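You operate a simulated robot arm through the tools that you are given. There is no shell and no other tool.

Carry out the task below with a simulated robot arm. There is one attempt and no reset: what you move stays moved.

## Task
Put things in order on the top of the long blue cabinet. At the end: the white coupler from the top of the long blue cabinet stands on top of the tall white fitting with two yellow bands; the blue coupler stands on top of the roll of black tape; the grey coupler from the top of the long blue cabinet stands where the black chock stood; the black chock from the top of the long blue cabinet stands where the white coupler stood; whatever was shut is shut again. Leave all else as you found it, and nothing knocked over.

The check looks at the end state, three seconds after you hand in, the way a careful person would. Anything else that was tipped, shoved, dropped, spilled or broken makes it a failure.

## Robot
A 5-joint arm with a two-finger parallel gripper, fixed in place. Base frame: the origin is at the foot of the arm, x ahead of it, y to its left, z up; the work surface is at about z = 0. Readings come in m, degrees, newtons and seconds.
With the tool pointing down near the work surface it reaches from about 0.26 to 0.68 m from the base axis. Its first joint turns from -66.0 to 66.0 degrees. The tool tilts only in the upright plane through the base axis and itself; it spins freely about its own axis. Payload 2.9 kg.
Tool frame: the origin (TCP) lies between the finger pads and is the grasp point; the fingertips stand 0.03 m ahead of it; z points along the fingers, y is the line along which they close. Largest opening 0.11 m; finger width 0.02, thickness 0.01; the body of the gripper, 0.048 by 0.112 m, starts 0.055 m behind the TCP.
Orientation is that of the tool frame in the base frame, as [roll, pitch, yaw] about the fixed x, y, z axes, in that order (R = Rz(yaw) Ry(pitch) Rx(roll)). With the fingers straight down and closing along the base's y, the tool's x points along the base's -x, its y along +y and its z along -z.

## Interface
- The arm moves only by the tool servo_tool. Its argument "targets" is text: rows parted by semicolons, each of 7 numbers parted by spaces: the closure in counts, from 0 (fully open) to 255 (shut), then the shift along the tool's x, y, z in m, then the turn, a rotation vector about the tool's x, y, z in degrees. In form: grip dx dy dz rx ry rz; .... A call has 1 to 20 rows; each row is the pose to reach, as a shift and turn from the pose commanded when the call began, along the tool's axes at that moment. A row lasts 0.2 s, in which the tool goes at most 0.05 m and 8.6 degrees; a call with a longer step from one row to the next is refused whole, and so is a gripper value outside its range. A pose out of reach is approached as far as the arm can. The call stops where the force on the tool passes 40 N (or 10 N more than at its start, if that is more) or the arm is blocked; 0.2 s more then pass. The fingers move at their own pace (about 0.108 m/s each) and stop on an object; they squeeze with about 26 N. The grip force told is the motor's: it shows also when the fingers shut on nothing. Time passes only in rows, and 0.2 s behind the last, so rows that repeat a pose let the fingers close. The reply holds the time, the measured pose of the TCP, the force on the tool along the base axes, the opening and the grip force, in the units named above and with some noise, with the torque about the TCP (base axes, N m) and any sound that the robot's microphone picked up.
- Cameras (640 x 400 px; columns grow to the right, rows downward): "scene" is fixed at [0.0562, -0.4851, 0.5935]; the picture's right is [0.42, -0.91, 0.00], its down [-0.61, -0.28, -0.75] and it looks along [0.68, 0.31, -0.67] (base axes); focal length 322 px, centre (320, 200). "wrist" rides on the gripper at [0.072, 0.017, -0.103] in the tool frame; the picture's right is [-0.23, 0.97, 0.00], its down [-0.76, -0.18, -0.62] and it looks along [-0.61, -0.14, 0.78] (tool axes); focal length 222 px, centre (320, 200).
- get_image(camera): a new picture of that camera. No time passes.
- point_at(camera, pixels): for up to 12 pixels [column, row] of the newest picture of that camera ("zoom" is the newest enlarged one), the place [x, y, z] in the base frame of the surface seen there, good to about 0.002 m. No time passes.
- enlarge(camera, box): a new picture of the part [left, top, right, bottom] of that camera's present view, enlarged. No time passes.
- job_done(): hands the job in; it is judged then, once.

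Unless the task says otherwise, let go and move clear before handing in.

The tools are called after "Request:" by a JSON object that holds its "method" and its "body". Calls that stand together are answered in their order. servo_tool: Moves the arm, as the interface text tells. Its arguments: {"type":"object","properties":{"targets":{"type":"string"}},"required":["targets"]} The other tools are called the same way: get_image (camera) takes a picture; point_at (camera, pixels) gives the place of the surface under pixels of a picture; enlarge (camera, box) takes an enlarged picture of a part of a camera's view; job_done () hands the job in.

At the start:

```text
t: 0.0
position: [0.4879, -0.0498, 0.2658]
ee_rot: [-180.0, 0.0, 179.9]
wrist_force: [0.4, -0.5, -0.2]
ft_torque: [0.01, 0.01, 0.01]
opening: 0.1102
grasp_force: 0.0
```

scene: 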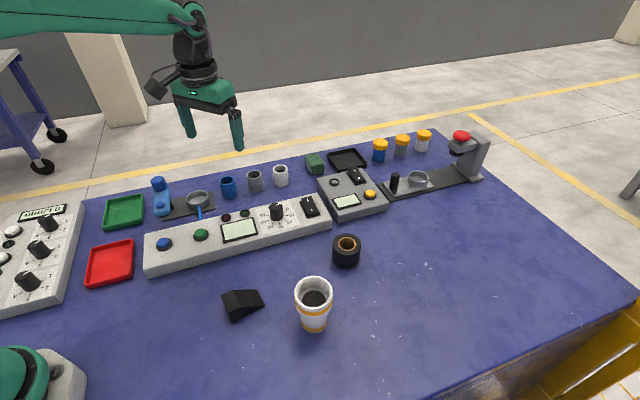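
wrist: 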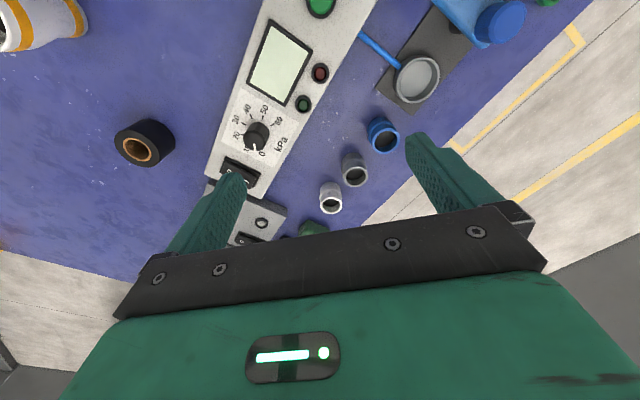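

The scene shows three couplers (blue ~[228,187], grey ~[255,181], white ~[281,175]), the tape roll ~[346,250], the chock ~[242,303] and the tall fitting ~[313,305]. I'll enlarge the parts and measure them first.

Request:
{"method": "enlarge", "body": {"camera": "scene", "box": [200, 150, 320, 225]}}

Request:
{"method": "enlarge", "body": {"camera": "scene", "box": [200, 220, 400, 345]}}

Request:
{"method": "point_at", "body": {"camera": "scene", "pixels": [[228, 196], [255, 190], [281, 184], [228, 179], [255, 172], [281, 166], [346, 240], [346, 262], [314, 285], [313, 325], [242, 300], [380, 300]]}}

```text
5.33 times, centred on (260, 188) of scene
```

zoom: 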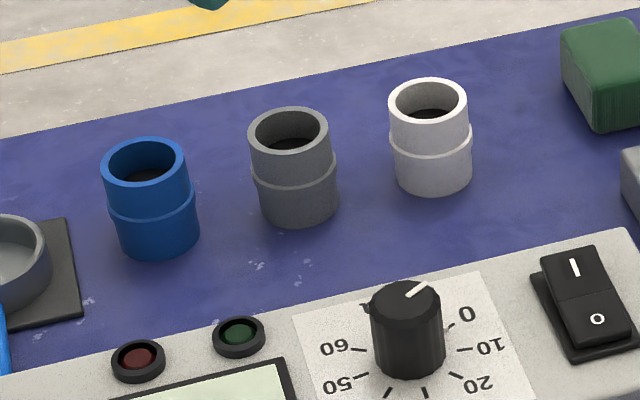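

```text
3.20 times, centred on (300, 282) of scene
```

zoom: 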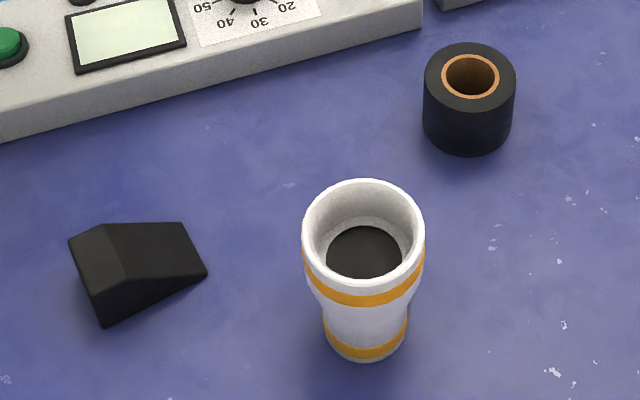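

```text
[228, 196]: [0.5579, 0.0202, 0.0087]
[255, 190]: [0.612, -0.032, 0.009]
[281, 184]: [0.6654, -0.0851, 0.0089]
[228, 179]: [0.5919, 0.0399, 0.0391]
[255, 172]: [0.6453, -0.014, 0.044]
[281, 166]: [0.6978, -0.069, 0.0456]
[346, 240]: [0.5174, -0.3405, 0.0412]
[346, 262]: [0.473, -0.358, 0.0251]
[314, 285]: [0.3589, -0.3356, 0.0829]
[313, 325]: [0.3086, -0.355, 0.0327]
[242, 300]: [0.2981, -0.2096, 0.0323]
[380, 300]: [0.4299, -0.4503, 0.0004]
```

The couplers are about 0.045 m tall and roughly 0.075 m apart, and the fitting has a cup-like top. I'll measure the rims in enlarged pictures next.

Request:
{"method": "enlarge", "body": {"camera": "scene", "box": [200, 150, 320, 225]}}

Request:
{"method": "point_at", "body": {"camera": "zoom", "pixels": [[104, 164], [184, 160], [143, 140], [146, 183], [251, 134], [327, 130], [287, 110], [391, 103], [465, 100], [427, 79], [430, 121], [290, 152]]}}

Request:
{"method": "point_at", "body": {"camera": "zoom", "pixels": [[144, 176], [290, 145], [429, 115], [165, 254], [300, 222], [440, 190], [600, 50], [600, 125], [520, 245], [300, 300], [60, 220], [20, 220]]}}

```text
5.33 times, centred on (260, 188) of scene
```

zoom: 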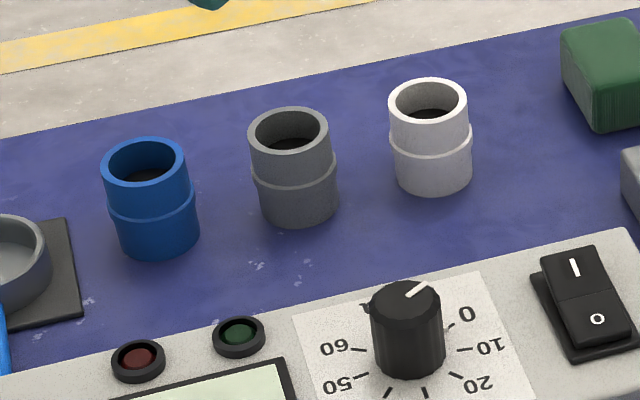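

```text
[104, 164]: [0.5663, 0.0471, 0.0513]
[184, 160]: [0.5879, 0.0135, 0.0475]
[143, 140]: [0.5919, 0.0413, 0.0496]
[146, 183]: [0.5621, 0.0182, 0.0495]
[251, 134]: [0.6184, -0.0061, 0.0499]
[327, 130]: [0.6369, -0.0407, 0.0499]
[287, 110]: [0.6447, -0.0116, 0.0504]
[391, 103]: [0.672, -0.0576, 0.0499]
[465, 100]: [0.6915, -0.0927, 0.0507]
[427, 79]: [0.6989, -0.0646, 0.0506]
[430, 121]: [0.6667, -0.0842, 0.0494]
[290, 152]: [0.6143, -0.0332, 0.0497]
```

```text
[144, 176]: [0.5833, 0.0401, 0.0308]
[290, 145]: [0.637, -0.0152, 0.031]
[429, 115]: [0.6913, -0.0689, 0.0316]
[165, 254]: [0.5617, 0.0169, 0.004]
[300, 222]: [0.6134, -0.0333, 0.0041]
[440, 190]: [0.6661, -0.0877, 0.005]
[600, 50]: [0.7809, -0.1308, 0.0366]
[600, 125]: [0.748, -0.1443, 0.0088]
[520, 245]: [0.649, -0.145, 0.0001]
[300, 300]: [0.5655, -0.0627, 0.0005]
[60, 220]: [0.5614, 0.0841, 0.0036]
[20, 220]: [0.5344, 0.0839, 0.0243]
```

Blue is centred near (0.577, 0.030), grey (0.6285, -0.023), white (0.682, -0.075), each 0.040 m wide and 0.050 m tall. Next I'll measure the tape, fitting and chock.

Request:
{"method": "enlarge", "body": {"camera": "scene", "box": [280, 225, 376, 285]}}

Request:
{"method": "enlarge", "body": {"camera": "scene", "box": [210, 270, 354, 360]}}

Request:
{"method": "point_at", "body": {"camera": "scene", "pixels": [[334, 244], [360, 243], [346, 235], [347, 253], [342, 243], [355, 243], [348, 237], [348, 249], [347, 243], [350, 240], [345, 246], [347, 247]]}}

```text
6.67 times, centred on (328, 255) of scene
```

zoom: 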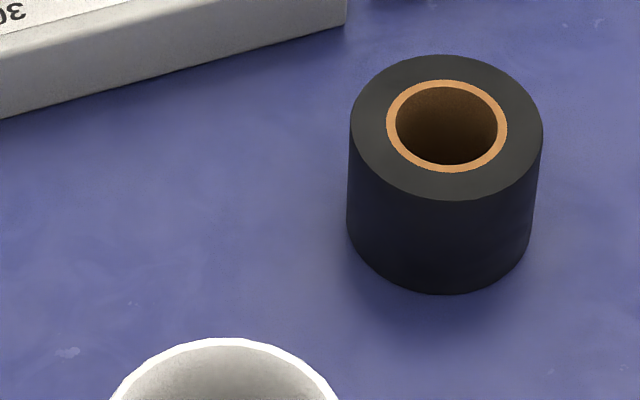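

```text
4.44 times, centred on (282, 315) of scene
```

zoom: 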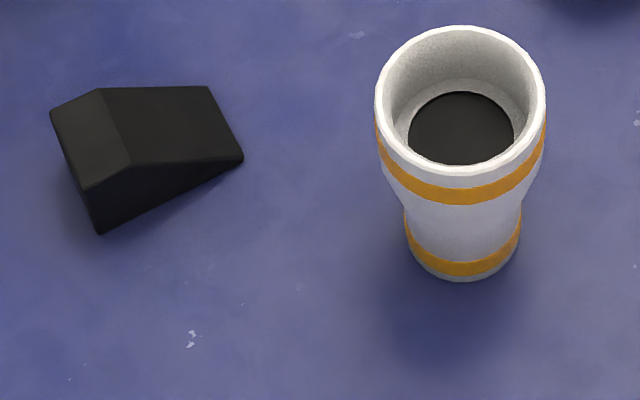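

```text
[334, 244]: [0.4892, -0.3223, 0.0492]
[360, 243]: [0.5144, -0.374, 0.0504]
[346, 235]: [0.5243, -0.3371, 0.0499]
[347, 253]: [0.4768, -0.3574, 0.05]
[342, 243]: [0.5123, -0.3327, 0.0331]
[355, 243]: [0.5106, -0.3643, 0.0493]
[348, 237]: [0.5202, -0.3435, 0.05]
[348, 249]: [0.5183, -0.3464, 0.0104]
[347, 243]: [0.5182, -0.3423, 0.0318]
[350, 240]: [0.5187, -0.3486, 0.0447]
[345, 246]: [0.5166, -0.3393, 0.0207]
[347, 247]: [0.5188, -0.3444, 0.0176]
```

The tape's top is at z≈0.050 with a hole narrower than a coupler. I'll measure the fitting's rim, ledge and chock corners in the newest zoom.

Request:
{"method": "point_at", "body": {"camera": "zoom", "pixels": [[378, 100], [542, 100], [459, 28], [461, 171], [410, 130], [513, 130], [460, 93], [460, 130], [460, 160], [408, 110], [512, 95], [462, 85]]}}

Request:
{"method": "point_at", "body": {"camera": "zoom", "pixels": [[53, 113], [99, 91], [208, 89], [240, 157], [132, 163], [86, 186], [99, 231], [160, 130], [92, 140], [170, 180], [470, 230], [240, 163]]}}

Request:
{"method": "enlarge", "body": {"camera": "scene", "box": [322, 230, 370, 260]}}

Request:
{"method": "point_at", "body": {"camera": "zoom", "pixels": [[170, 170], [540, 170], [345, 58], [350, 325], [236, 180], [480, 180], [358, 100], [358, 275], [240, 120], [500, 250]]}}

```text
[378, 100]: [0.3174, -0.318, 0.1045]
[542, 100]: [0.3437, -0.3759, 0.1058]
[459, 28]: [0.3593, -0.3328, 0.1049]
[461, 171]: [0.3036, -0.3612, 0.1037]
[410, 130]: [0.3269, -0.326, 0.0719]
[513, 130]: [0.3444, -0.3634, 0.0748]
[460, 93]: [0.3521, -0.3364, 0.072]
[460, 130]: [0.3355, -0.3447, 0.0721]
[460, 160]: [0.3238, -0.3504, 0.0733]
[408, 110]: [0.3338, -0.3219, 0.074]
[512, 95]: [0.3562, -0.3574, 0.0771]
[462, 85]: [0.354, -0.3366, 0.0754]
```

```text
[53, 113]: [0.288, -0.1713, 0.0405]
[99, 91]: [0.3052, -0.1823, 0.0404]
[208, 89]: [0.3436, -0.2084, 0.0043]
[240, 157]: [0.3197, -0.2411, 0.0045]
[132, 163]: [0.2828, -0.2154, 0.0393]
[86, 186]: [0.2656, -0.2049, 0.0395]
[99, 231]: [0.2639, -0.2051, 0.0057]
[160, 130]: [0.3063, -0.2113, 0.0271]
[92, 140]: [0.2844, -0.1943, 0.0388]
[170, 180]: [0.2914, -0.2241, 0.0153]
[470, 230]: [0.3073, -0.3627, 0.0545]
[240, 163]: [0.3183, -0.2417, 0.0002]
```

```text
13.33 times, centred on (346, 245) of scene
```

zoom: 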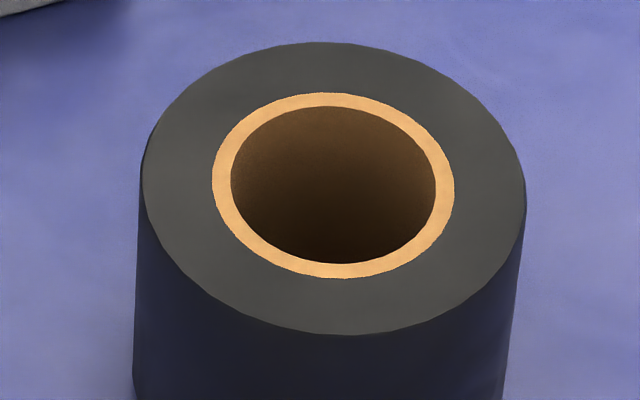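

```text
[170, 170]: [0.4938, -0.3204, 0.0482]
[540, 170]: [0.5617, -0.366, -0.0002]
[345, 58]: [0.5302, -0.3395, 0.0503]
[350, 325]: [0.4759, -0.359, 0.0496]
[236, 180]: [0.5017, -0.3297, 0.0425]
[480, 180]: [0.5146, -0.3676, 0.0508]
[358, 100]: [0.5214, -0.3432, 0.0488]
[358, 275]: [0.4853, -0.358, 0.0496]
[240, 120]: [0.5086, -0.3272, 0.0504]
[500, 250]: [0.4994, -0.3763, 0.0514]
```

Now I know the fitting rim is at z≈0.105, centred at (0.331, -0.347), with its inner floor at z≈0.072, so the white coupler must be held only by its top 14 mm. I'll move above the white coupler with a partial opening and check reach.

Request:
{"method": "servo_tool", "body": {"targets": "93 -0.025 -0.003 0.012 0 0 0; 93 -0.05 -0.006 0.025 0 0 0; 93 -0.075 -0.009 0.04 0 0 0; 93 -0.1 -0.012 0.055 0 0 0; 93 -0.125 -0.016 0.07 0 0 0; 93 -0.15 -0.019 0.085 0 0 0; 93 -0.175 -0.022 0.1 0 0 0; 93 -0.194 -0.025 0.116 0 0 0; 93 -0.194 -0.025 0.126 0 0 0; 93 -0.194 -0.025 0.136 0 0 0; 93 -0.194 -0.025 0.136 0 0 0"}}

Request:
{"method": "get_image", "body": {"camera": "scene"}}

Request:
{"method": "get_image", "body": {"camera": "wrist"}}

```text
t: 2.4
position: [0.6687, -0.0746, 0.1264]
ee_rot: [180.0, -0.1, 180.0]
wrist_force: [-0.7, -0.2, 0.9]
ft_torque: [-0.02, 0.0, -0.02]
opening: 0.07
grasp_force: 0.0
out of reach, approached as far as the arm can: row 7, 8, 9, 10, 11
```

```text
taken
```

scene: 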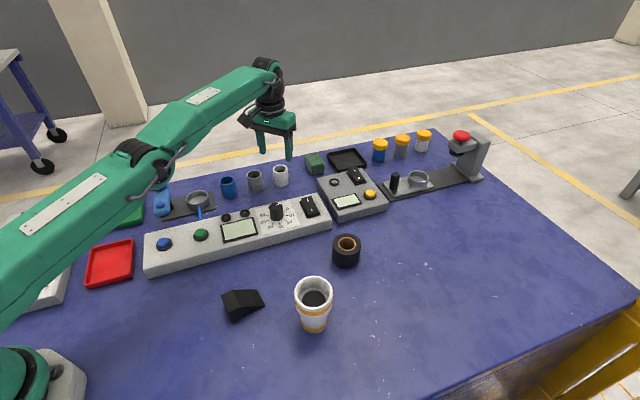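

```text
taken
```

wrist: 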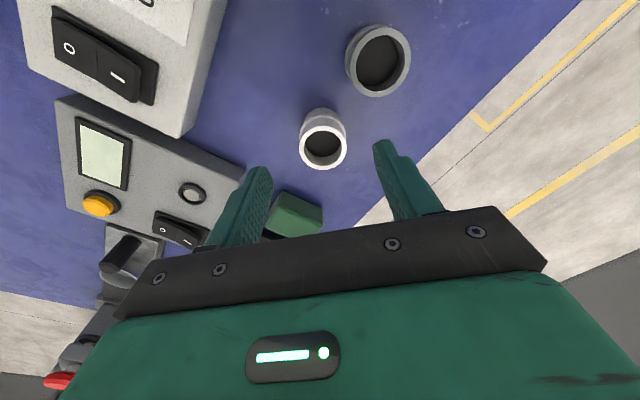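

At z≈0.13 the upright tool stops at x=0.669, short of the white coupler (0.682, -0.075), so a small outward tilt is needed. I'll back off a bit, aligning the yaw tangentially first, to see how the commanded pose behaves.

Request:
{"method": "servo_tool", "body": {"targets": "93 0.02 0 0 0 0 3.15; 93 0.04 0 0 0 0 6.3; 93 0.04 0 0 0 0 6.3"}}

```text
t: 3.2
position: [0.6307, -0.0732, 0.1267]
ee_rot: [-180.0, 0.1, 173.7]
wrist_force: [0.3, -0.4, -0.1]
ft_torque: [0.0, 0.01, 0.0]
opening: 0.0699
grasp_force: 0.2
```

The reading shows the reference follows the reached pose, so measured values serve as my start. Now I tilt 8° outward and move over the white coupler at z≈0.107.

Request:
{"method": "servo_tool", "body": {"targets": "93 0 0.001 0 0 -4 0; 93 -0.01 0.002 0 0 -8 0; 93 -0.025 0.0038 0.005 0 -8 0; 93 -0.04 0.0038 0.01 0 -8 0; 93 -0.048 0.0038 0.02 0 -8 0; 93 -0.048 0.0038 0.02 0 -8 0"}}

Request:
{"method": "get_image", "body": {"camera": "wrist"}}

Request:
{"method": "enlarge", "body": {"camera": "scene", "box": [200, 100, 360, 200]}}

```text
t: 4.6
position: [0.6796, -0.0757, 0.1078]
ee_rot: [-180.0, 8.0, 173.6]
wrist_force: [-0.6, 0.2, -0.3]
ft_torque: [-0.01, 0.0, 0.0]
opening: 0.0698
grasp_force: 0.0
```

```text
taken
```

wrist: 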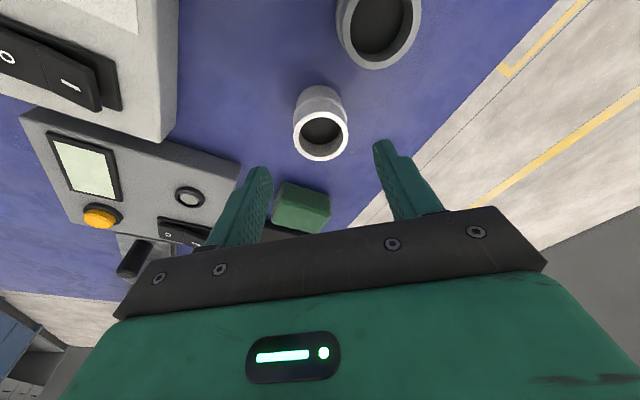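

```text
4.00 times, centred on (280, 150) of scene
```

zoom: 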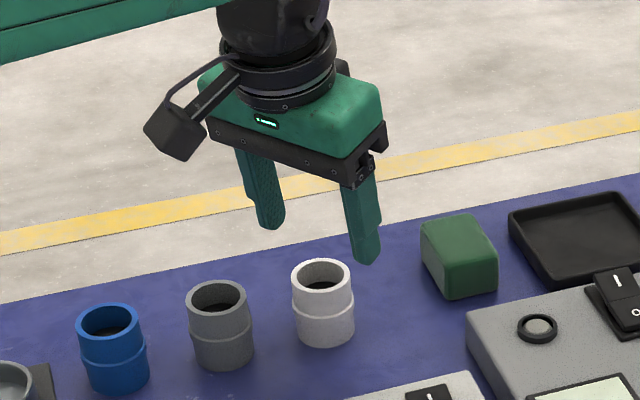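

Tilted at 8° the arm reaches it: TCP radial 0.684, the fingertips straddle the white coupler in the wrist view (around [320,135]). Now I descend 41 mm so the tips reach z≈0.037, then close.

Request:
{"method": "servo_tool", "body": {"targets": "93 0.0014 0.0003 0.0102 0 0 0; 93 0.0028 0.0006 0.0203 0 0 0; 93 0.0042 0.001 0.0305 0 0 0; 93 0.0057 0.001 0.0406 0 0 0; 93 0.0057 0.001 0.0406 0 0 0"}}

Request:
{"method": "enlarge", "body": {"camera": "scene", "box": [220, 120, 348, 200]}}

Request:
{"method": "get_image", "body": {"camera": "wrist"}}

```text
t: 5.8
position: [0.6793, -0.0752, 0.067]
ee_rot: [-179.9, 8.0, 173.6]
wrist_force: [-0.6, -0.4, -0.5]
ft_torque: [0.01, 0.02, 0.0]
opening: 0.0695
grasp_force: 0.0
```

```text
5.00 times, centred on (284, 160) of scene
```

zoom: 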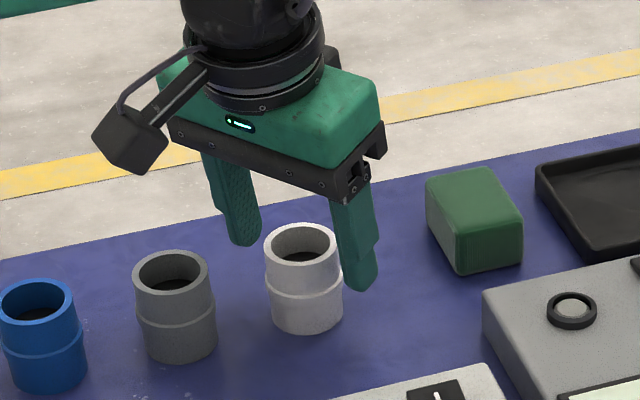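

```text
taken
```

wrist: 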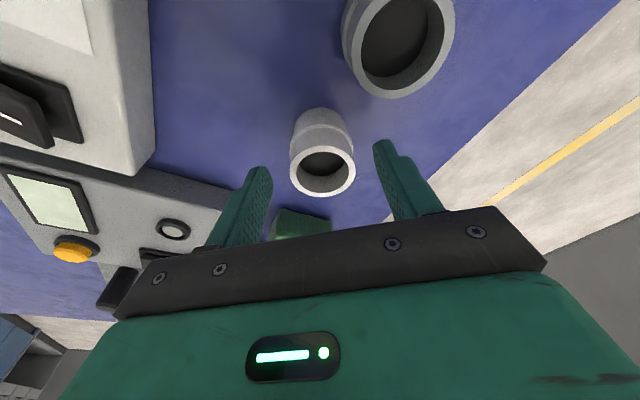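

The coupler's rim sits between the finger pads with the tips overlapping its upper part. I close the fingers now.

Request:
{"method": "servo_tool", "body": {"targets": "150 0 0 0 0 0 0; 200 0 0 0 0 0 0; 255 0 0 0 0 0 0; 255 0 0 0 0 0 0; 255 0 0 0 0 0 0"}}

Request:
{"method": "enlarge", "body": {"camera": "scene", "box": [220, 120, 348, 200]}}

```text
t: 7.0
position: [0.678, -0.0746, 0.0665]
ee_rot: [-179.9, 7.9, 173.7]
wrist_force: [0.0, -0.4, 0.1]
ft_torque: [-0.03, -0.02, 0.01]
opening: 0.0396
grasp_force: 25.7
```

```text
5.00 times, centred on (284, 160) of scene
```

zoom: 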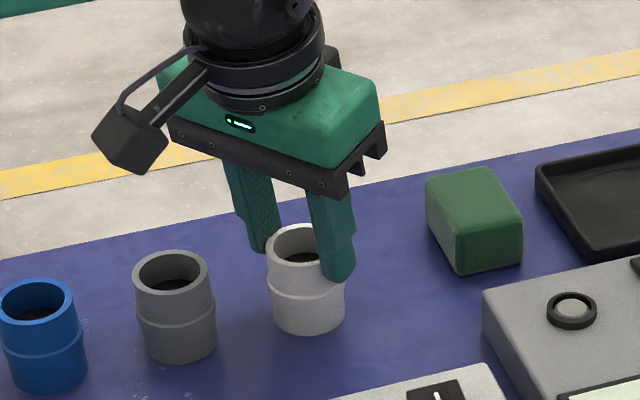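

It holds at 0.0396 m opening with 26 N. I lift straight up about 0.18 m, slowly at first.

Request:
{"method": "servo_tool", "body": {"targets": "255 -0.0007 0 -0.005 0 0 0; 255 -0.0014 0 -0.01 0 0 0; 255 -0.0035 0 -0.025 0 0 0; 255 -0.0063 0 -0.045 0 0 0; 255 -0.0097 0 -0.069 0 0 0; 255 -0.0132 0 -0.094 0 0 0; 255 -0.0167 0 -0.119 0 0 0; 255 -0.0195 0 -0.139 0 0 0; 255 -0.0195 0 -0.139 0 0 0"}}

Request:
{"method": "enlarge", "body": {"camera": "scene", "box": [220, 60, 412, 180]}}

Request:
{"method": "get_image", "body": {"camera": "wrist"}}

```text
t: 9.0
position: [0.6784, -0.0751, 0.2081]
ee_rot: [180.0, 8.0, 173.7]
wrist_force: [-0.3, 1.3, 0.2]
ft_torque: [0.03, -0.01, 0.01]
opening: 0.0002
grasp_force: 26.0
```

```text
3.33 times, centred on (316, 120) of scene
```

zoom: 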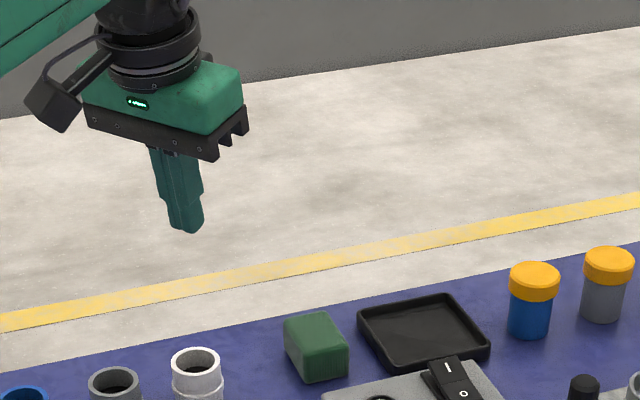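

```text
taken
```

wrist: 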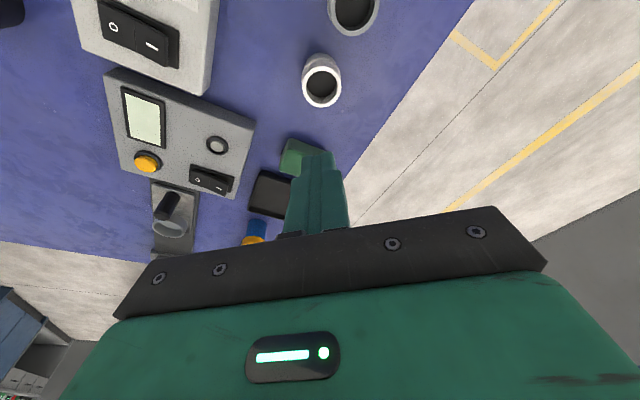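

The fingers are shut on nothing (opening 0.0002) and the white coupler still stands at about [281,175]: the grip was too shallow and slipped. I'll re-check its position before grasping deeper.

Request:
{"method": "enlarge", "body": {"camera": "scene", "box": [200, 150, 320, 225]}}

Request:
{"method": "point_at", "body": {"camera": "zoom", "pixels": [[391, 103], [465, 100], [427, 79], [430, 121], [440, 190], [300, 222], [251, 134], [327, 130]]}}

```text
5.33 times, centred on (260, 188) of scene
```

zoom: 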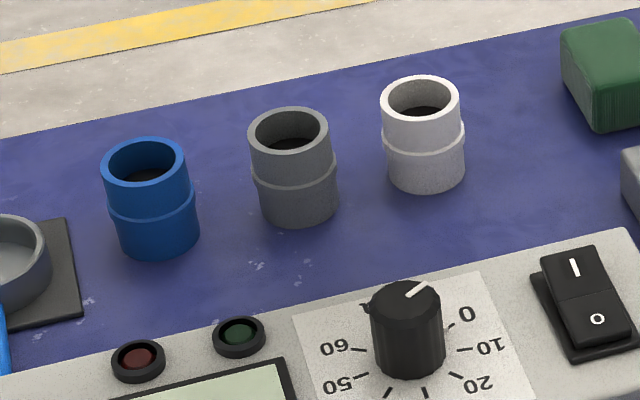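

```text
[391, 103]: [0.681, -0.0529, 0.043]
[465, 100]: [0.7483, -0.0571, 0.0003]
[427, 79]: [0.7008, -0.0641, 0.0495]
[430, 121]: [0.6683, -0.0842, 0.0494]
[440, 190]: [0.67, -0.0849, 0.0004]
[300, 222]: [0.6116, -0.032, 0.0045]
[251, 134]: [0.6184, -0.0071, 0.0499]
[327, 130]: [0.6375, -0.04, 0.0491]
```

The white coupler shifted by about 4 mm but stands fine. I'll measure its new rim exactly, and have a close look at the coupler.

Request:
{"method": "enlarge", "body": {"camera": "scene", "box": [262, 158, 302, 183]}}

Request:
{"method": "point_at", "body": {"camera": "zoom", "pixels": [[160, 135], [375, 125], [275, 60], [278, 185], [160, 200], [280, 240], [280, 300], [280, 375], [380, 200]]}}

Request:
{"method": "enlarge", "body": {"camera": "scene", "box": [230, 60, 310, 110]}}

```text
16.00 times, centred on (282, 170) of scene
```

zoom: 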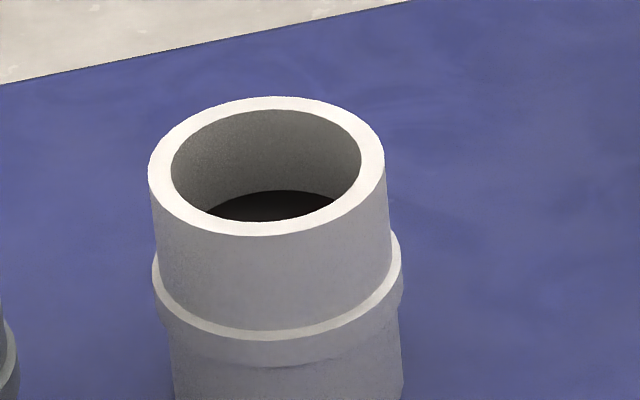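

```text
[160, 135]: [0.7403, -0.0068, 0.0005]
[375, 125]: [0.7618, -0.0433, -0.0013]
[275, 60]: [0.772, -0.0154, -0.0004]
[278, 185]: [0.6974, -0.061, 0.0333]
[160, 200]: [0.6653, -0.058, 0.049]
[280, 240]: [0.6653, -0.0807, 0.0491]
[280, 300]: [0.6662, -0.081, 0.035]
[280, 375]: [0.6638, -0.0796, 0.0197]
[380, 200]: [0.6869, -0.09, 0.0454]
```

```text
8.00 times, centred on (270, 85) of scene
```

zoom: 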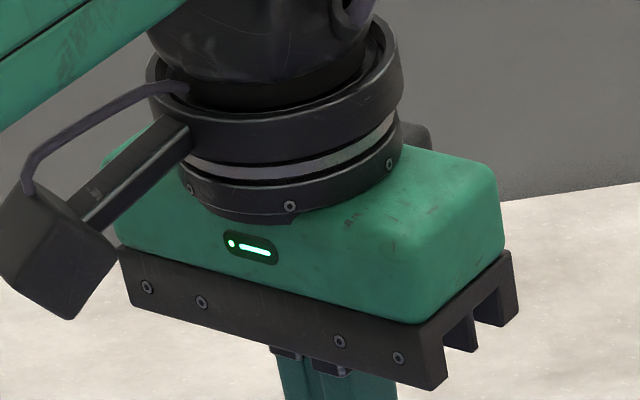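

Request:
{"method": "enlarge", "body": {"camera": "scene", "box": [240, 95, 304, 135]}}

Request:
{"method": "enlarge", "body": {"camera": "wrist", "box": [260, 130, 388, 250]}}

Request:
{"method": "point_at", "body": {"camera": "zoom", "pixels": [[300, 120], [300, 200]]}}

```text
10.00 times, centred on (272, 115) of scene
```

zoom: 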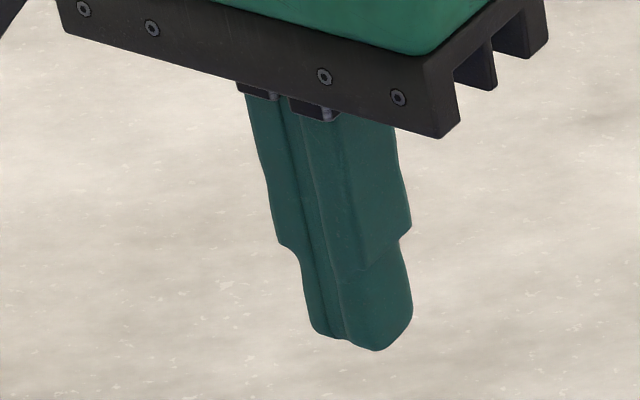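

```text
3.33 times, centred on (324, 190) of wrist
```

zoom: 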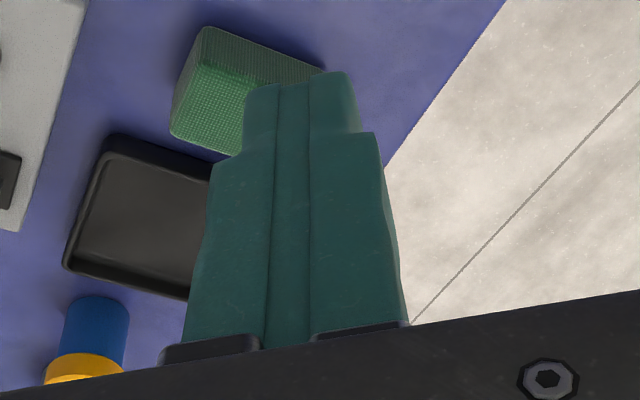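

```text
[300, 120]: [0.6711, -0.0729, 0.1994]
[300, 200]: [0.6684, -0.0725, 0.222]
```

Request:
{"method": "enlarge", "body": {"camera": "scene", "box": [262, 158, 302, 183]}}

Request:
{"method": "point_at", "body": {"camera": "zoom", "pixels": [[160, 170], [374, 165], [268, 103], [268, 229], [190, 118], [340, 215], [345, 115], [190, 212]]}}

```text
16.00 times, centred on (282, 170) of scene
```

zoom: 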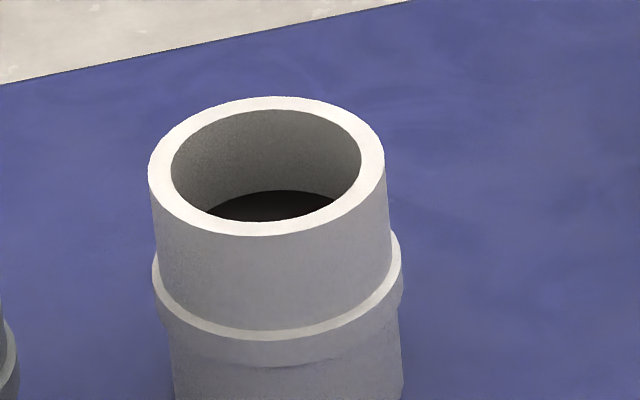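

```text
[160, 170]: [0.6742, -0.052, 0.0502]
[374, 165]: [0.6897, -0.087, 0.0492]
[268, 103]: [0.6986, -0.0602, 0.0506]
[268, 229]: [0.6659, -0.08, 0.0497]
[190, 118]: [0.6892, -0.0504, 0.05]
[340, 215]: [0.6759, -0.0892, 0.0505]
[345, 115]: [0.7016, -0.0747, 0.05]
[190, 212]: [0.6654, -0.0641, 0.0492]
```

The white coupler's centre is now (0.6825, -0.070) and its collar top lies at z≈0.027, so I can grip about 20 mm of the upper part. I open, shift 5.8 mm sideways and descend to tips at z≈0.030.

Request:
{"method": "servo_tool", "body": {"targets": "93 0 0.0058 0 0 0 0; 93 0.0035 0.0058 0.025 0 0 0; 93 0.007 0.0058 0.05 0 0 0; 93 0.0105 0.0058 0.075 0 0 0; 93 0.0136 0.0058 0.097 0 0 0; 93 0.0136 0.0058 0.097 0 0 0; 93 0.015 0.0058 0.107 0 0 0; 93 0.0164 0.0058 0.117 0 0 0; 93 0.0178 0.0058 0.127 0 0 0; 93 0.0192 0.0058 0.137 0 0 0; 93 0.0206 0.0058 0.1465 0 0 0; 93 0.0206 0.0058 0.1465 0 0 0"}}

Request:
{"method": "enlarge", "body": {"camera": "scene", "box": [250, 145, 314, 185]}}

Request:
{"method": "get_image", "body": {"camera": "wrist"}}

```text
t: 11.6
position: [0.6782, -0.0703, 0.0583]
ee_rot: [179.9, 7.9, 173.7]
wrist_force: [0.4, -1.3, -0.1]
ft_torque: [0.0, 0.03, 0.03]
opening: 0.0695
grasp_force: 0.0
```

```text
10.00 times, centred on (282, 165) of scene
```

zoom: 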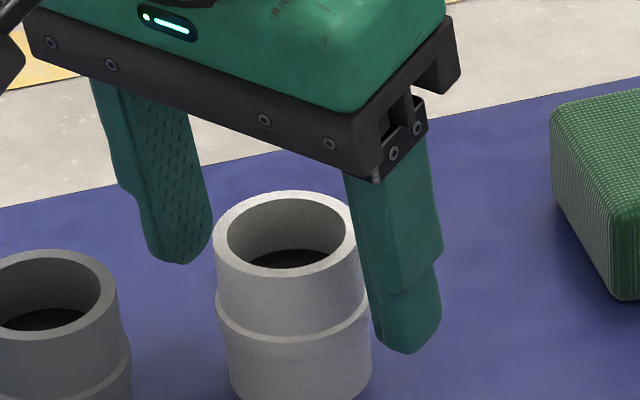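

```text
taken
```

wrist: 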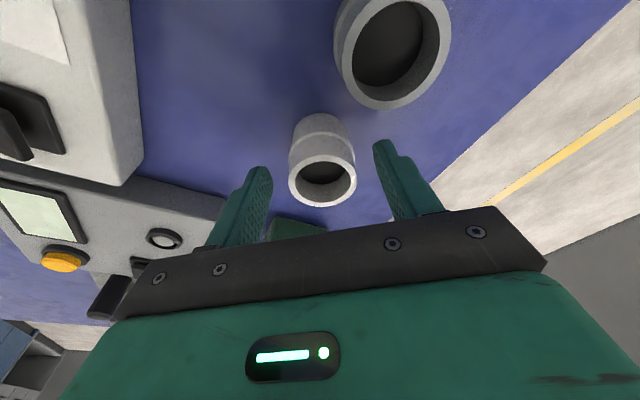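

The tips are at z≈0.0286 with the collar just below, and the coupler's centre lies between the tips (midpoint ~[295,297] in the zoom). I raise 1.5 mm, close, then make a tiny slow lift to feel it.

Request:
{"method": "servo_tool", "body": {"targets": "93 -0.0012 0 -0.0013 0 0 0; 150 -0.0012 0 -0.0013 0 0 0; 200 -0.0012 0 -0.0013 0 0 0; 255 -0.0012 0 -0.0013 0 0 0; 255 -0.0012 0 -0.0013 0 0 0; 255 -0.0012 0 -0.0013 0 0 0; 255 -0.0013 0 -0.0023 0 0 0; 255 -0.0014 0 -0.0033 0 0 0; 255 -0.0016 0 -0.0043 0 0 0; 255 -0.0016 0 -0.0043 0 0 0"}}

Request:
{"method": "enlarge", "body": {"camera": "scene", "box": [250, 145, 314, 185]}}

```text
t: 13.8
position: [0.6804, -0.0697, 0.0638]
ee_rot: [179.9, 7.9, 173.7]
wrist_force: [-0.5, -0.4, -1.4]
ft_torque: [0.01, -0.03, 0.03]
opening: 0.0397
grasp_force: 25.6
```

```text
10.00 times, centred on (282, 165) of scene
```

zoom: 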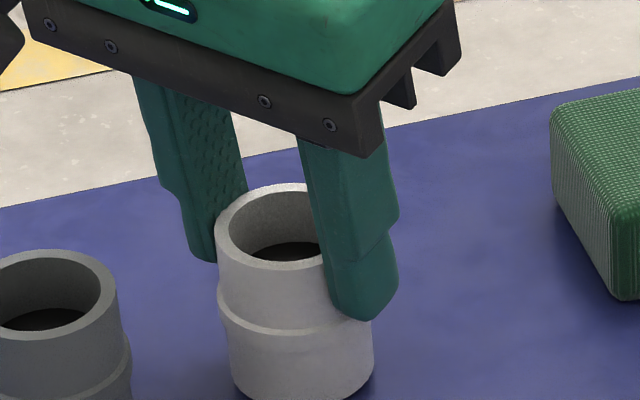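

The coupler rises with the fingers (rim now at row ~183 instead of 190) at 0.0397 m opening. I keep lifting slowly and check again.

Request:
{"method": "servo_tool", "body": {"targets": "255 -0.0003 0 -0.002 0 0 0; 255 -0.0006 0 -0.004 0 0 0; 255 -0.0008 0 -0.006 0 0 0; 255 -0.0011 0 -0.008 0 0 0; 255 -0.0014 0 -0.01 0 0 0; 255 -0.0014 0 -0.01 0 0 0; 255 -0.0014 0 -0.01 0 0 0; 255 -0.0014 0 -0.01 0 0 0"}}

Request:
{"method": "enlarge", "body": {"camera": "scene", "box": [250, 145, 314, 185]}}

```text
t: 15.6
position: [0.6809, -0.0701, 0.0745]
ee_rot: [179.9, 7.9, 173.8]
wrist_force: [-0.2, -0.1, 0.0]
ft_torque: [-0.02, -0.01, -0.05]
opening: 0.0393
grasp_force: 25.9
```

```text
10.00 times, centred on (282, 165) of scene
```

zoom: 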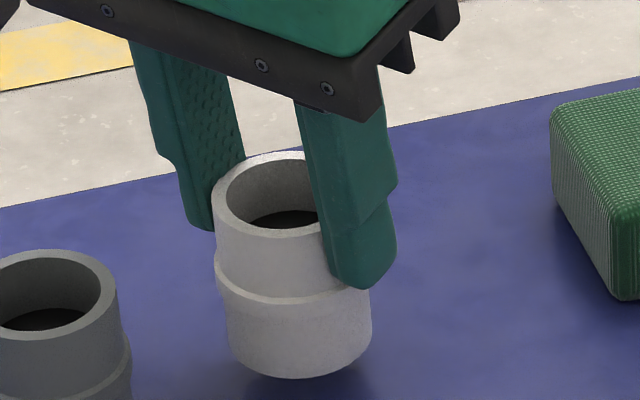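

The coupler hangs firmly, 13 mm up, with the same overlap. I continue lifting gently to z≈0.20.

Request:
{"method": "servo_tool", "body": {"targets": "255 -0.0004 0 -0.003 0 0 0; 255 -0.001 0 -0.007 0 0 0; 255 -0.0018 0 -0.013 0 0 0; 255 -0.0029 0 -0.021 0 0 0; 255 -0.0042 0 -0.03 0 0 0; 255 -0.0055 0 -0.039 0 0 0; 255 -0.0067 0 -0.048 0 0 0; 255 -0.008 0 -0.057 0 0 0; 255 -0.0093 0 -0.066 0 0 0; 255 -0.0105 0 -0.075 0 0 0; 255 -0.0118 0 -0.084 0 0 0; 255 -0.0131 0 -0.093 0 0 0; 255 -0.0143 0 -0.102 0 0 0; 255 -0.0155 0 -0.11 0 0 0; 255 -0.0163 0 -0.116 0 0 0; 255 -0.0169 0 -0.12 0 0 0; 255 -0.0172 0 -0.122 0 0 0; 255 -0.0172 0 -0.122 0 0 0"}}

Request:
{"method": "enlarge", "body": {"camera": "scene", "box": [220, 75, 348, 155]}}

Request:
{"method": "get_image", "body": {"camera": "wrist"}}

```text
t: 19.4
position: [0.6791, -0.0697, 0.1968]
ee_rot: [179.9, 8.0, 173.7]
wrist_force: [-0.6, 0.8, -0.3]
ft_torque: [0.03, -0.05, 0.03]
opening: 0.0396
grasp_force: 25.7
```

```text
5.00 times, centred on (284, 115) of scene
```

zoom: 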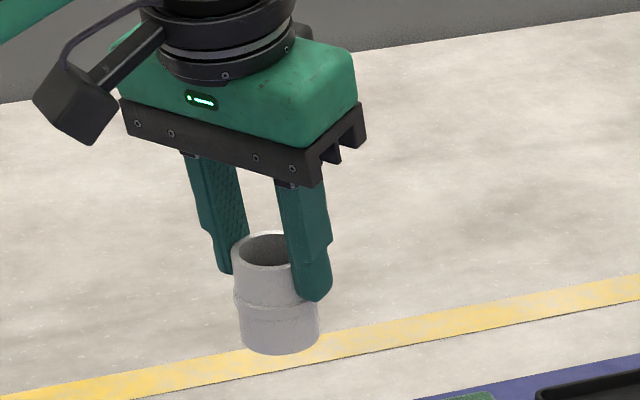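

```text
taken
```

wrist: 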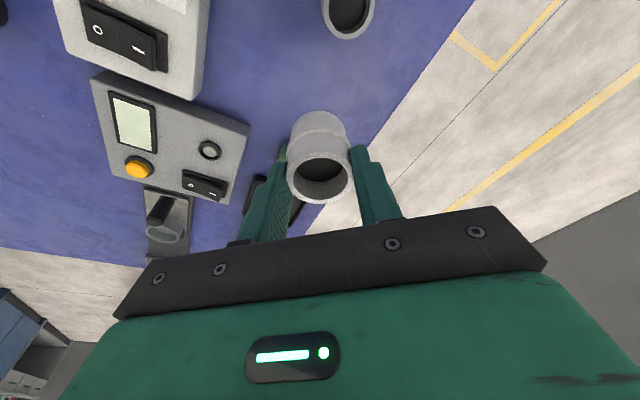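

The coupler is held steadily at z≈0.197, its bottom at ≈0.136, clear of the fitting's rim (0.105). I now swing it in an arc to above the fitting at (0.331, -0.347), keeping the tilt in the arm's plane.

Request:
{"method": "servo_tool", "body": {"targets": "255 0.0061 -0.0144 -0.0009 0.167 0 1.19; 255 0.0170 -0.0377 -0.0024 0.446 0 3.17; 255 0.0336 -0.0692 -0.0047 0.837 0 5.95; 255 0.0516 -0.0991 -0.0072 1.226 0 8.73; 255 0.0709 -0.1273 -0.0100 1.616 0 11.50; 255 0.0914 -0.1540 -0.0128 2.007 0 14.28; 255 0.1130 -0.1787 -0.0159 2.397 0 17.05; 255 0.1356 -0.2018 -0.0191 2.788 0 19.83; 255 0.1589 -0.2230 -0.0223 3.178 0 22.61; 255 0.1831 -0.2423 -0.0257 3.568 0 25.38; 255 0.2079 -0.2599 -0.0292 3.959 0 28.16; 255 0.2330 -0.2755 -0.0327 4.349 0 30.94; 255 0.2585 -0.2893 -0.0363 4.738 0 33.71; 255 0.2844 -0.3012 -0.0399 5.13 0 36.49; 255 0.3028 -0.3086 -0.0425 5.408 0 38.47; 255 0.3140 -0.3125 -0.0441 5.575 0 39.66; 255 0.3140 -0.3125 -0.0441 5.575 0 39.66"}}

Request:
{"method": "get_image", "body": {"camera": "scene"}}

Request:
{"method": "get_image", "body": {"camera": "wrist"}}

```text
t: 23.0
position: [0.3303, -0.344, 0.1987]
ee_rot: [180.0, 7.9, 133.6]
wrist_force: [0.3, -0.3, -1.3]
ft_torque: [0.02, -0.02, -0.03]
opening: 0.0395
grasp_force: 26.5
```

```text
taken
```

scene: 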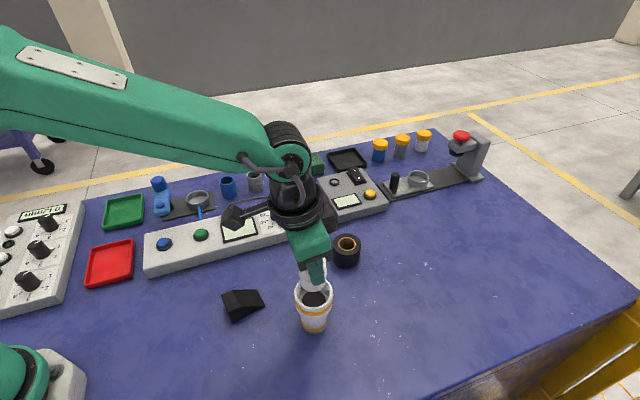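

```text
taken
```

wrist: 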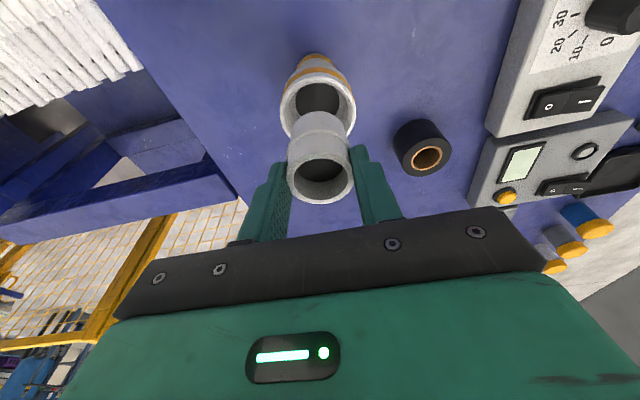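

The coupler hangs over the fitting. I'll measure the held coupler's and fitting's rims in enlarged views to align them.

Request:
{"method": "enlarge", "body": {"camera": "wrist", "box": [256, 40, 384, 220]}}

Request:
{"method": "enlarge", "body": {"camera": "scene", "box": [274, 250, 354, 340]}}

Request:
{"method": "point_at", "body": {"camera": "scene", "pixels": [[304, 264], [306, 280], [320, 285], [304, 300], [325, 300], [313, 300], [313, 306]]}}

Request:
{"method": "point_at", "body": {"camera": "wrist", "pixels": [[292, 175], [351, 168], [319, 157], [324, 202], [284, 105], [353, 105], [318, 74], [294, 165], [349, 175], [318, 95], [290, 125], [345, 88]]}}

```text
2.22 times, centred on (320, 130) of wrist
```

zoom: 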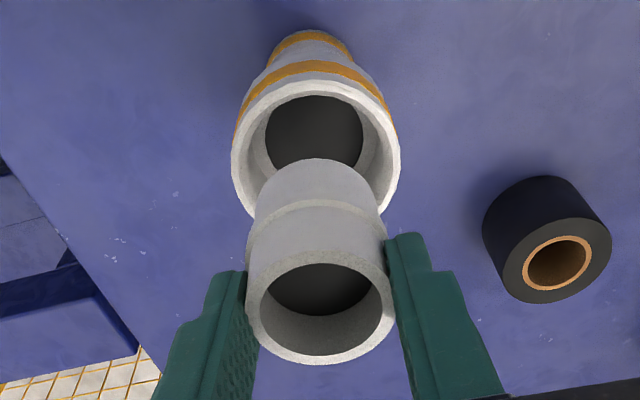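

```text
4.44 times, centred on (314, 295) of scene
```

zoom: 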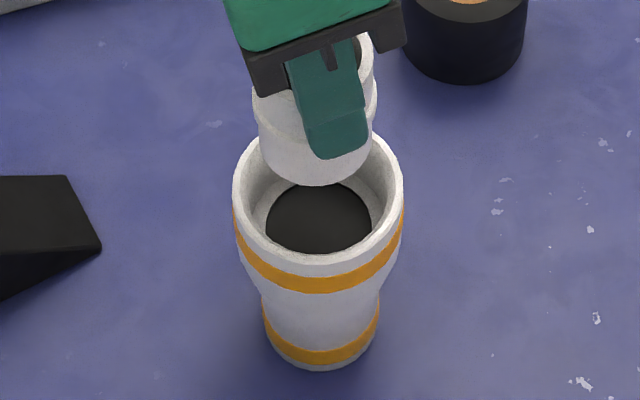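

```text
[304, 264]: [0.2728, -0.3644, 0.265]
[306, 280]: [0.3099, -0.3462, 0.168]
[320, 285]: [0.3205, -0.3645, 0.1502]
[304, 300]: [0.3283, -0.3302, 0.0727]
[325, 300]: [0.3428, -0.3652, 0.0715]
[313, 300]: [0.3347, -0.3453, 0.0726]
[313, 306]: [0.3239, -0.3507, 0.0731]
```

```text
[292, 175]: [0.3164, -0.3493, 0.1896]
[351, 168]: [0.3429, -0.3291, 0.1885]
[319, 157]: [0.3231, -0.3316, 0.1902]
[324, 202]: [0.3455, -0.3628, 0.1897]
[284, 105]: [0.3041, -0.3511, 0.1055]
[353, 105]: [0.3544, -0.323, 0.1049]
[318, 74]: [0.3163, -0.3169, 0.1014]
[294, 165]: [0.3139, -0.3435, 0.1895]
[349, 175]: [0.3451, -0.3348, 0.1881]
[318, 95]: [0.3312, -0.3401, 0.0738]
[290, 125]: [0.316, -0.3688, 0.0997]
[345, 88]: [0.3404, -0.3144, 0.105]
```

Request:
{"method": "enlarge", "body": {"camera": "wrist", "box": [272, 145, 368, 205]}}

Request:
{"method": "point_at", "body": {"camera": "zoom", "pixels": [[115, 220], [530, 230], [330, 60], [330, 375], [180, 100], [470, 360], [480, 110], [170, 340]]}}

Request:
{"method": "enlarge", "body": {"camera": "wrist", "box": [270, 50, 366, 140]}}

Request:
{"method": "point_at", "body": {"camera": "zoom", "pixels": [[95, 250], [552, 220], [100, 200], [556, 270], [320, 115], [200, 150], [440, 145], [310, 200], [320, 260]]}}

```text
6.67 times, centred on (320, 175) of wrist
```

zoom: 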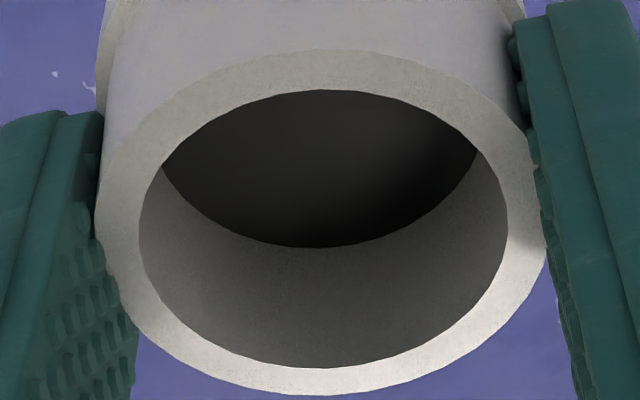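

```text
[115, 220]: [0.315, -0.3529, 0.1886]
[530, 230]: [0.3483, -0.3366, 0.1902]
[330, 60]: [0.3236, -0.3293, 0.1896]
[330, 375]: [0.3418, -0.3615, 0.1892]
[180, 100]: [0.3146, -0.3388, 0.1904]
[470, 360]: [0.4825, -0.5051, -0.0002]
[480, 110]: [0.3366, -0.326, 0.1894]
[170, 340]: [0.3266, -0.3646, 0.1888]
```

```text
4.44 times, centred on (318, 95) of wrist
```

zoom: 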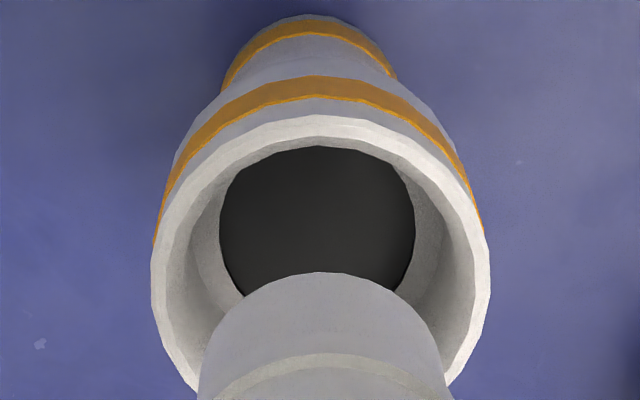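

```text
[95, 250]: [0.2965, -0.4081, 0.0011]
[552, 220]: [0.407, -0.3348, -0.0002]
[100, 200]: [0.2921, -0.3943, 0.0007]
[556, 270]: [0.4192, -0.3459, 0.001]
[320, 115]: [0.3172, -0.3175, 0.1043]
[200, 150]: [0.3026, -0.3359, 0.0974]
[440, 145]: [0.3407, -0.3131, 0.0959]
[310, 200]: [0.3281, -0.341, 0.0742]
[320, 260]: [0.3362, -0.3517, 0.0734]
```

Request:
{"method": "point_at", "body": {"camera": "zoom", "pixels": [[158, 270], [484, 270], [320, 122], [172, 210], [470, 210], [175, 350], [465, 350], [210, 165], [430, 165]]}}

Request:
{"method": "enlarge", "body": {"camera": "scene", "box": [282, 260, 346, 320]}}

Request:
{"method": "point_at", "body": {"camera": "zoom", "pixels": [[130, 245], [505, 245], [315, 386], [180, 330], [455, 330], [250, 240], [380, 240], [320, 235], [320, 300], [210, 260], [430, 260], [320, 325]]}}

```text
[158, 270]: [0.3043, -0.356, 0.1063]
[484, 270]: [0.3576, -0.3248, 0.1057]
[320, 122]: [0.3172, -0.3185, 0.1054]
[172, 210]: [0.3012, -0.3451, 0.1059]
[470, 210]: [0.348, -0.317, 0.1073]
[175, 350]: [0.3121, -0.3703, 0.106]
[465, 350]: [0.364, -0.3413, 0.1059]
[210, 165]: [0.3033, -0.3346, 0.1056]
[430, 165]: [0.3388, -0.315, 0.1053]
```

```text
6.67 times, centred on (314, 290) of scene
```

zoom: 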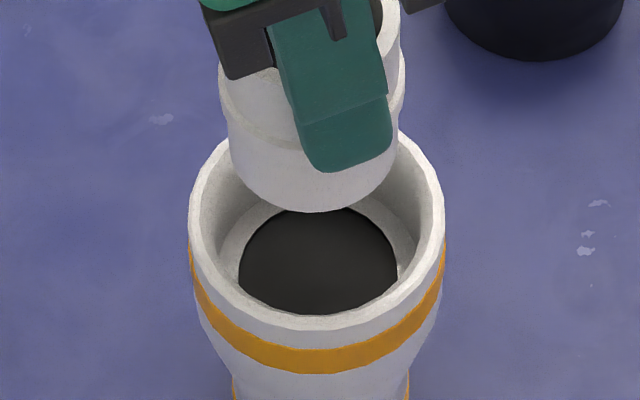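

```text
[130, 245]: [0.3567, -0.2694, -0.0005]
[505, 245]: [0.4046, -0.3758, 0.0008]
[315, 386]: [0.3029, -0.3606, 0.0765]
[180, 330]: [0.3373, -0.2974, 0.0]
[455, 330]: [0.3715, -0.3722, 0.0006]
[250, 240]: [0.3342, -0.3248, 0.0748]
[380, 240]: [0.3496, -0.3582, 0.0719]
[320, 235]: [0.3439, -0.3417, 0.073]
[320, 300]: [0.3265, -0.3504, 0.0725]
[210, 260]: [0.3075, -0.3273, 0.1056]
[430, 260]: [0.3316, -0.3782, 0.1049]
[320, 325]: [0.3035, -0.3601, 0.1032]
```

In the wrist view the coupler rim centre is (0.332, -0.345) and level (z≈0.1895); the fitting's rim fits a circle at (0.333, -0.345). They are aligned within 1 mm, so I lower 58 mm gently, keeping the fingertips above the rim.

Request:
{"method": "servo_tool", "body": {"targets": "255 0.0007 0.0004 0.005 0 0 0; 255 0.0018 0.0004 0.013 0 0 0; 255 0.0029 0.0004 0.021 0 0 0; 255 0.0041 0.0004 0.029 0 0 0; 255 0.0052 0.0004 0.037 0 0 0; 255 0.0063 0.0004 0.045 0 0 0; 255 0.0073 0.0004 0.052 0 0 0; 255 0.0079 0.0004 0.056 0 0 0; 255 0.0081 0.0004 0.0574 0 0 0; 255 0.0081 0.0004 0.0574 0 0 0"}}

Request:
{"method": "enlarge", "body": {"camera": "scene", "box": [266, 250, 362, 340]}}

Request:
{"method": "enlarge", "body": {"camera": "wrist", "box": [256, 80, 384, 220]}}

```text
t: 25.2
position: [0.331, -0.346, 0.1395]
ee_rot: [-180.0, 8.0, 133.7]
wrist_force: [-0.2, -0.1, -0.6]
ft_torque: [-0.01, 0.01, 0.01]
opening: 0.0396
grasp_force: 25.5
```

```text
4.44 times, centred on (314, 295) of scene
```

zoom: 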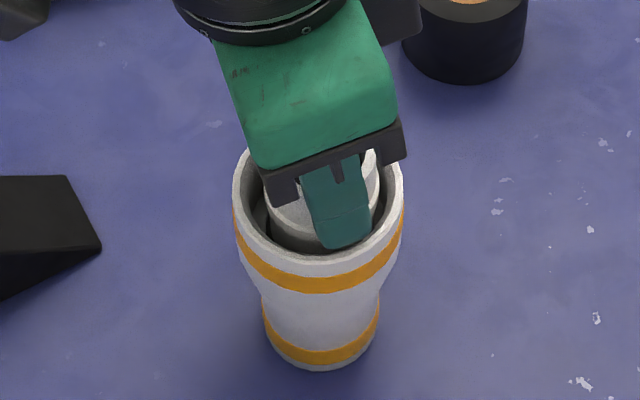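

```text
2.86 times, centred on (320, 150) of wrist
```

zoom: 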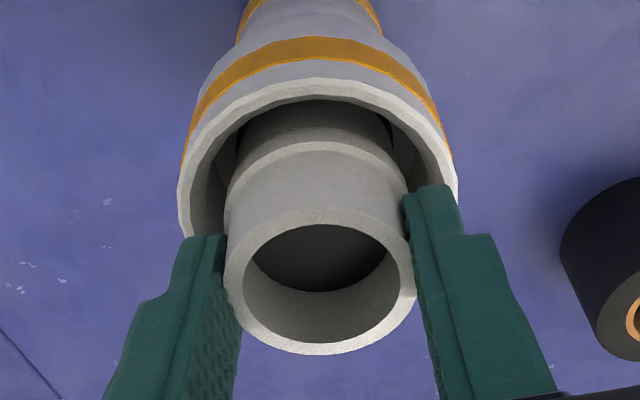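

The coupler is centred inside the cup with the tips at z≈0.1085, just above the rim. I lower 2.5 mm more and open slowly so the coupler settles onto the floor of the cup.

Request:
{"method": "servo_tool", "body": {"targets": "255 0.0002 0 0.0012 0 0 0; 255 0.0003 0 0.0025 0 0 0; 255 0.0003 0 0.0025 0 0 0; 165 0.0003 0 0.0025 0 0 0; 162 0.0003 0 0.0025 0 0 0; 160 0.0003 0 0.0025 0 0 0; 158 0.0003 0 0.0025 0 0 0; 156 0.0003 0 0.0025 0 0 0; 152 0.0003 0 0.0025 0 0 0; 148 0.0003 0 0.0025 0 0 0; 140 0.0003 0 0.0025 0 0 0; 130 0.0003 0 0.0025 0 0 0; 120 0.0003 0 0.0025 0 0 0; 120 0.0003 0 0.0025 0 0 0"}}

Request:
{"method": "enlarge", "body": {"camera": "scene", "box": [266, 250, 362, 340]}}

Request:
{"method": "enlarge", "body": {"camera": "wrist", "box": [256, 80, 384, 220]}}

```text
t: 28.2
position: [0.3311, -0.3449, 0.1361]
ee_rot: [-180.0, 8.0, 133.6]
wrist_force: [0.9, 0.4, 0.2]
ft_torque: [-0.02, -0.03, 0.02]
opening: 0.0582
grasp_force: 0.1
```

```text
4.44 times, centred on (314, 295) of scene
```

zoom: 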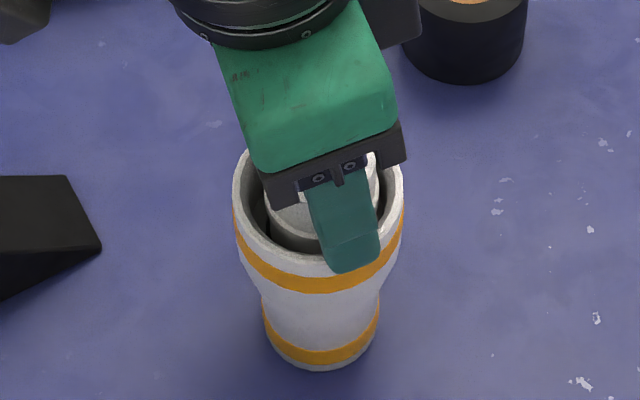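

```text
2.86 times, centred on (320, 150) of wrist
```

zoom: 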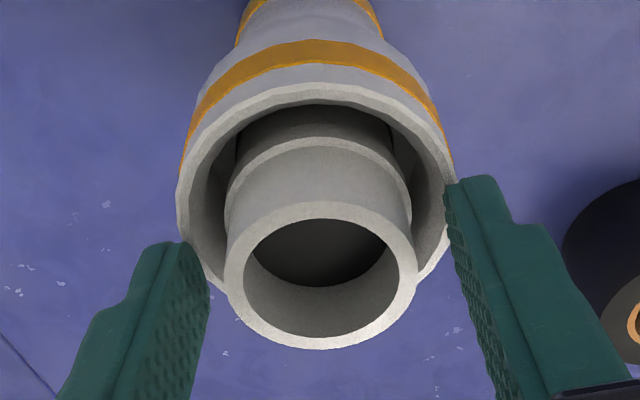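

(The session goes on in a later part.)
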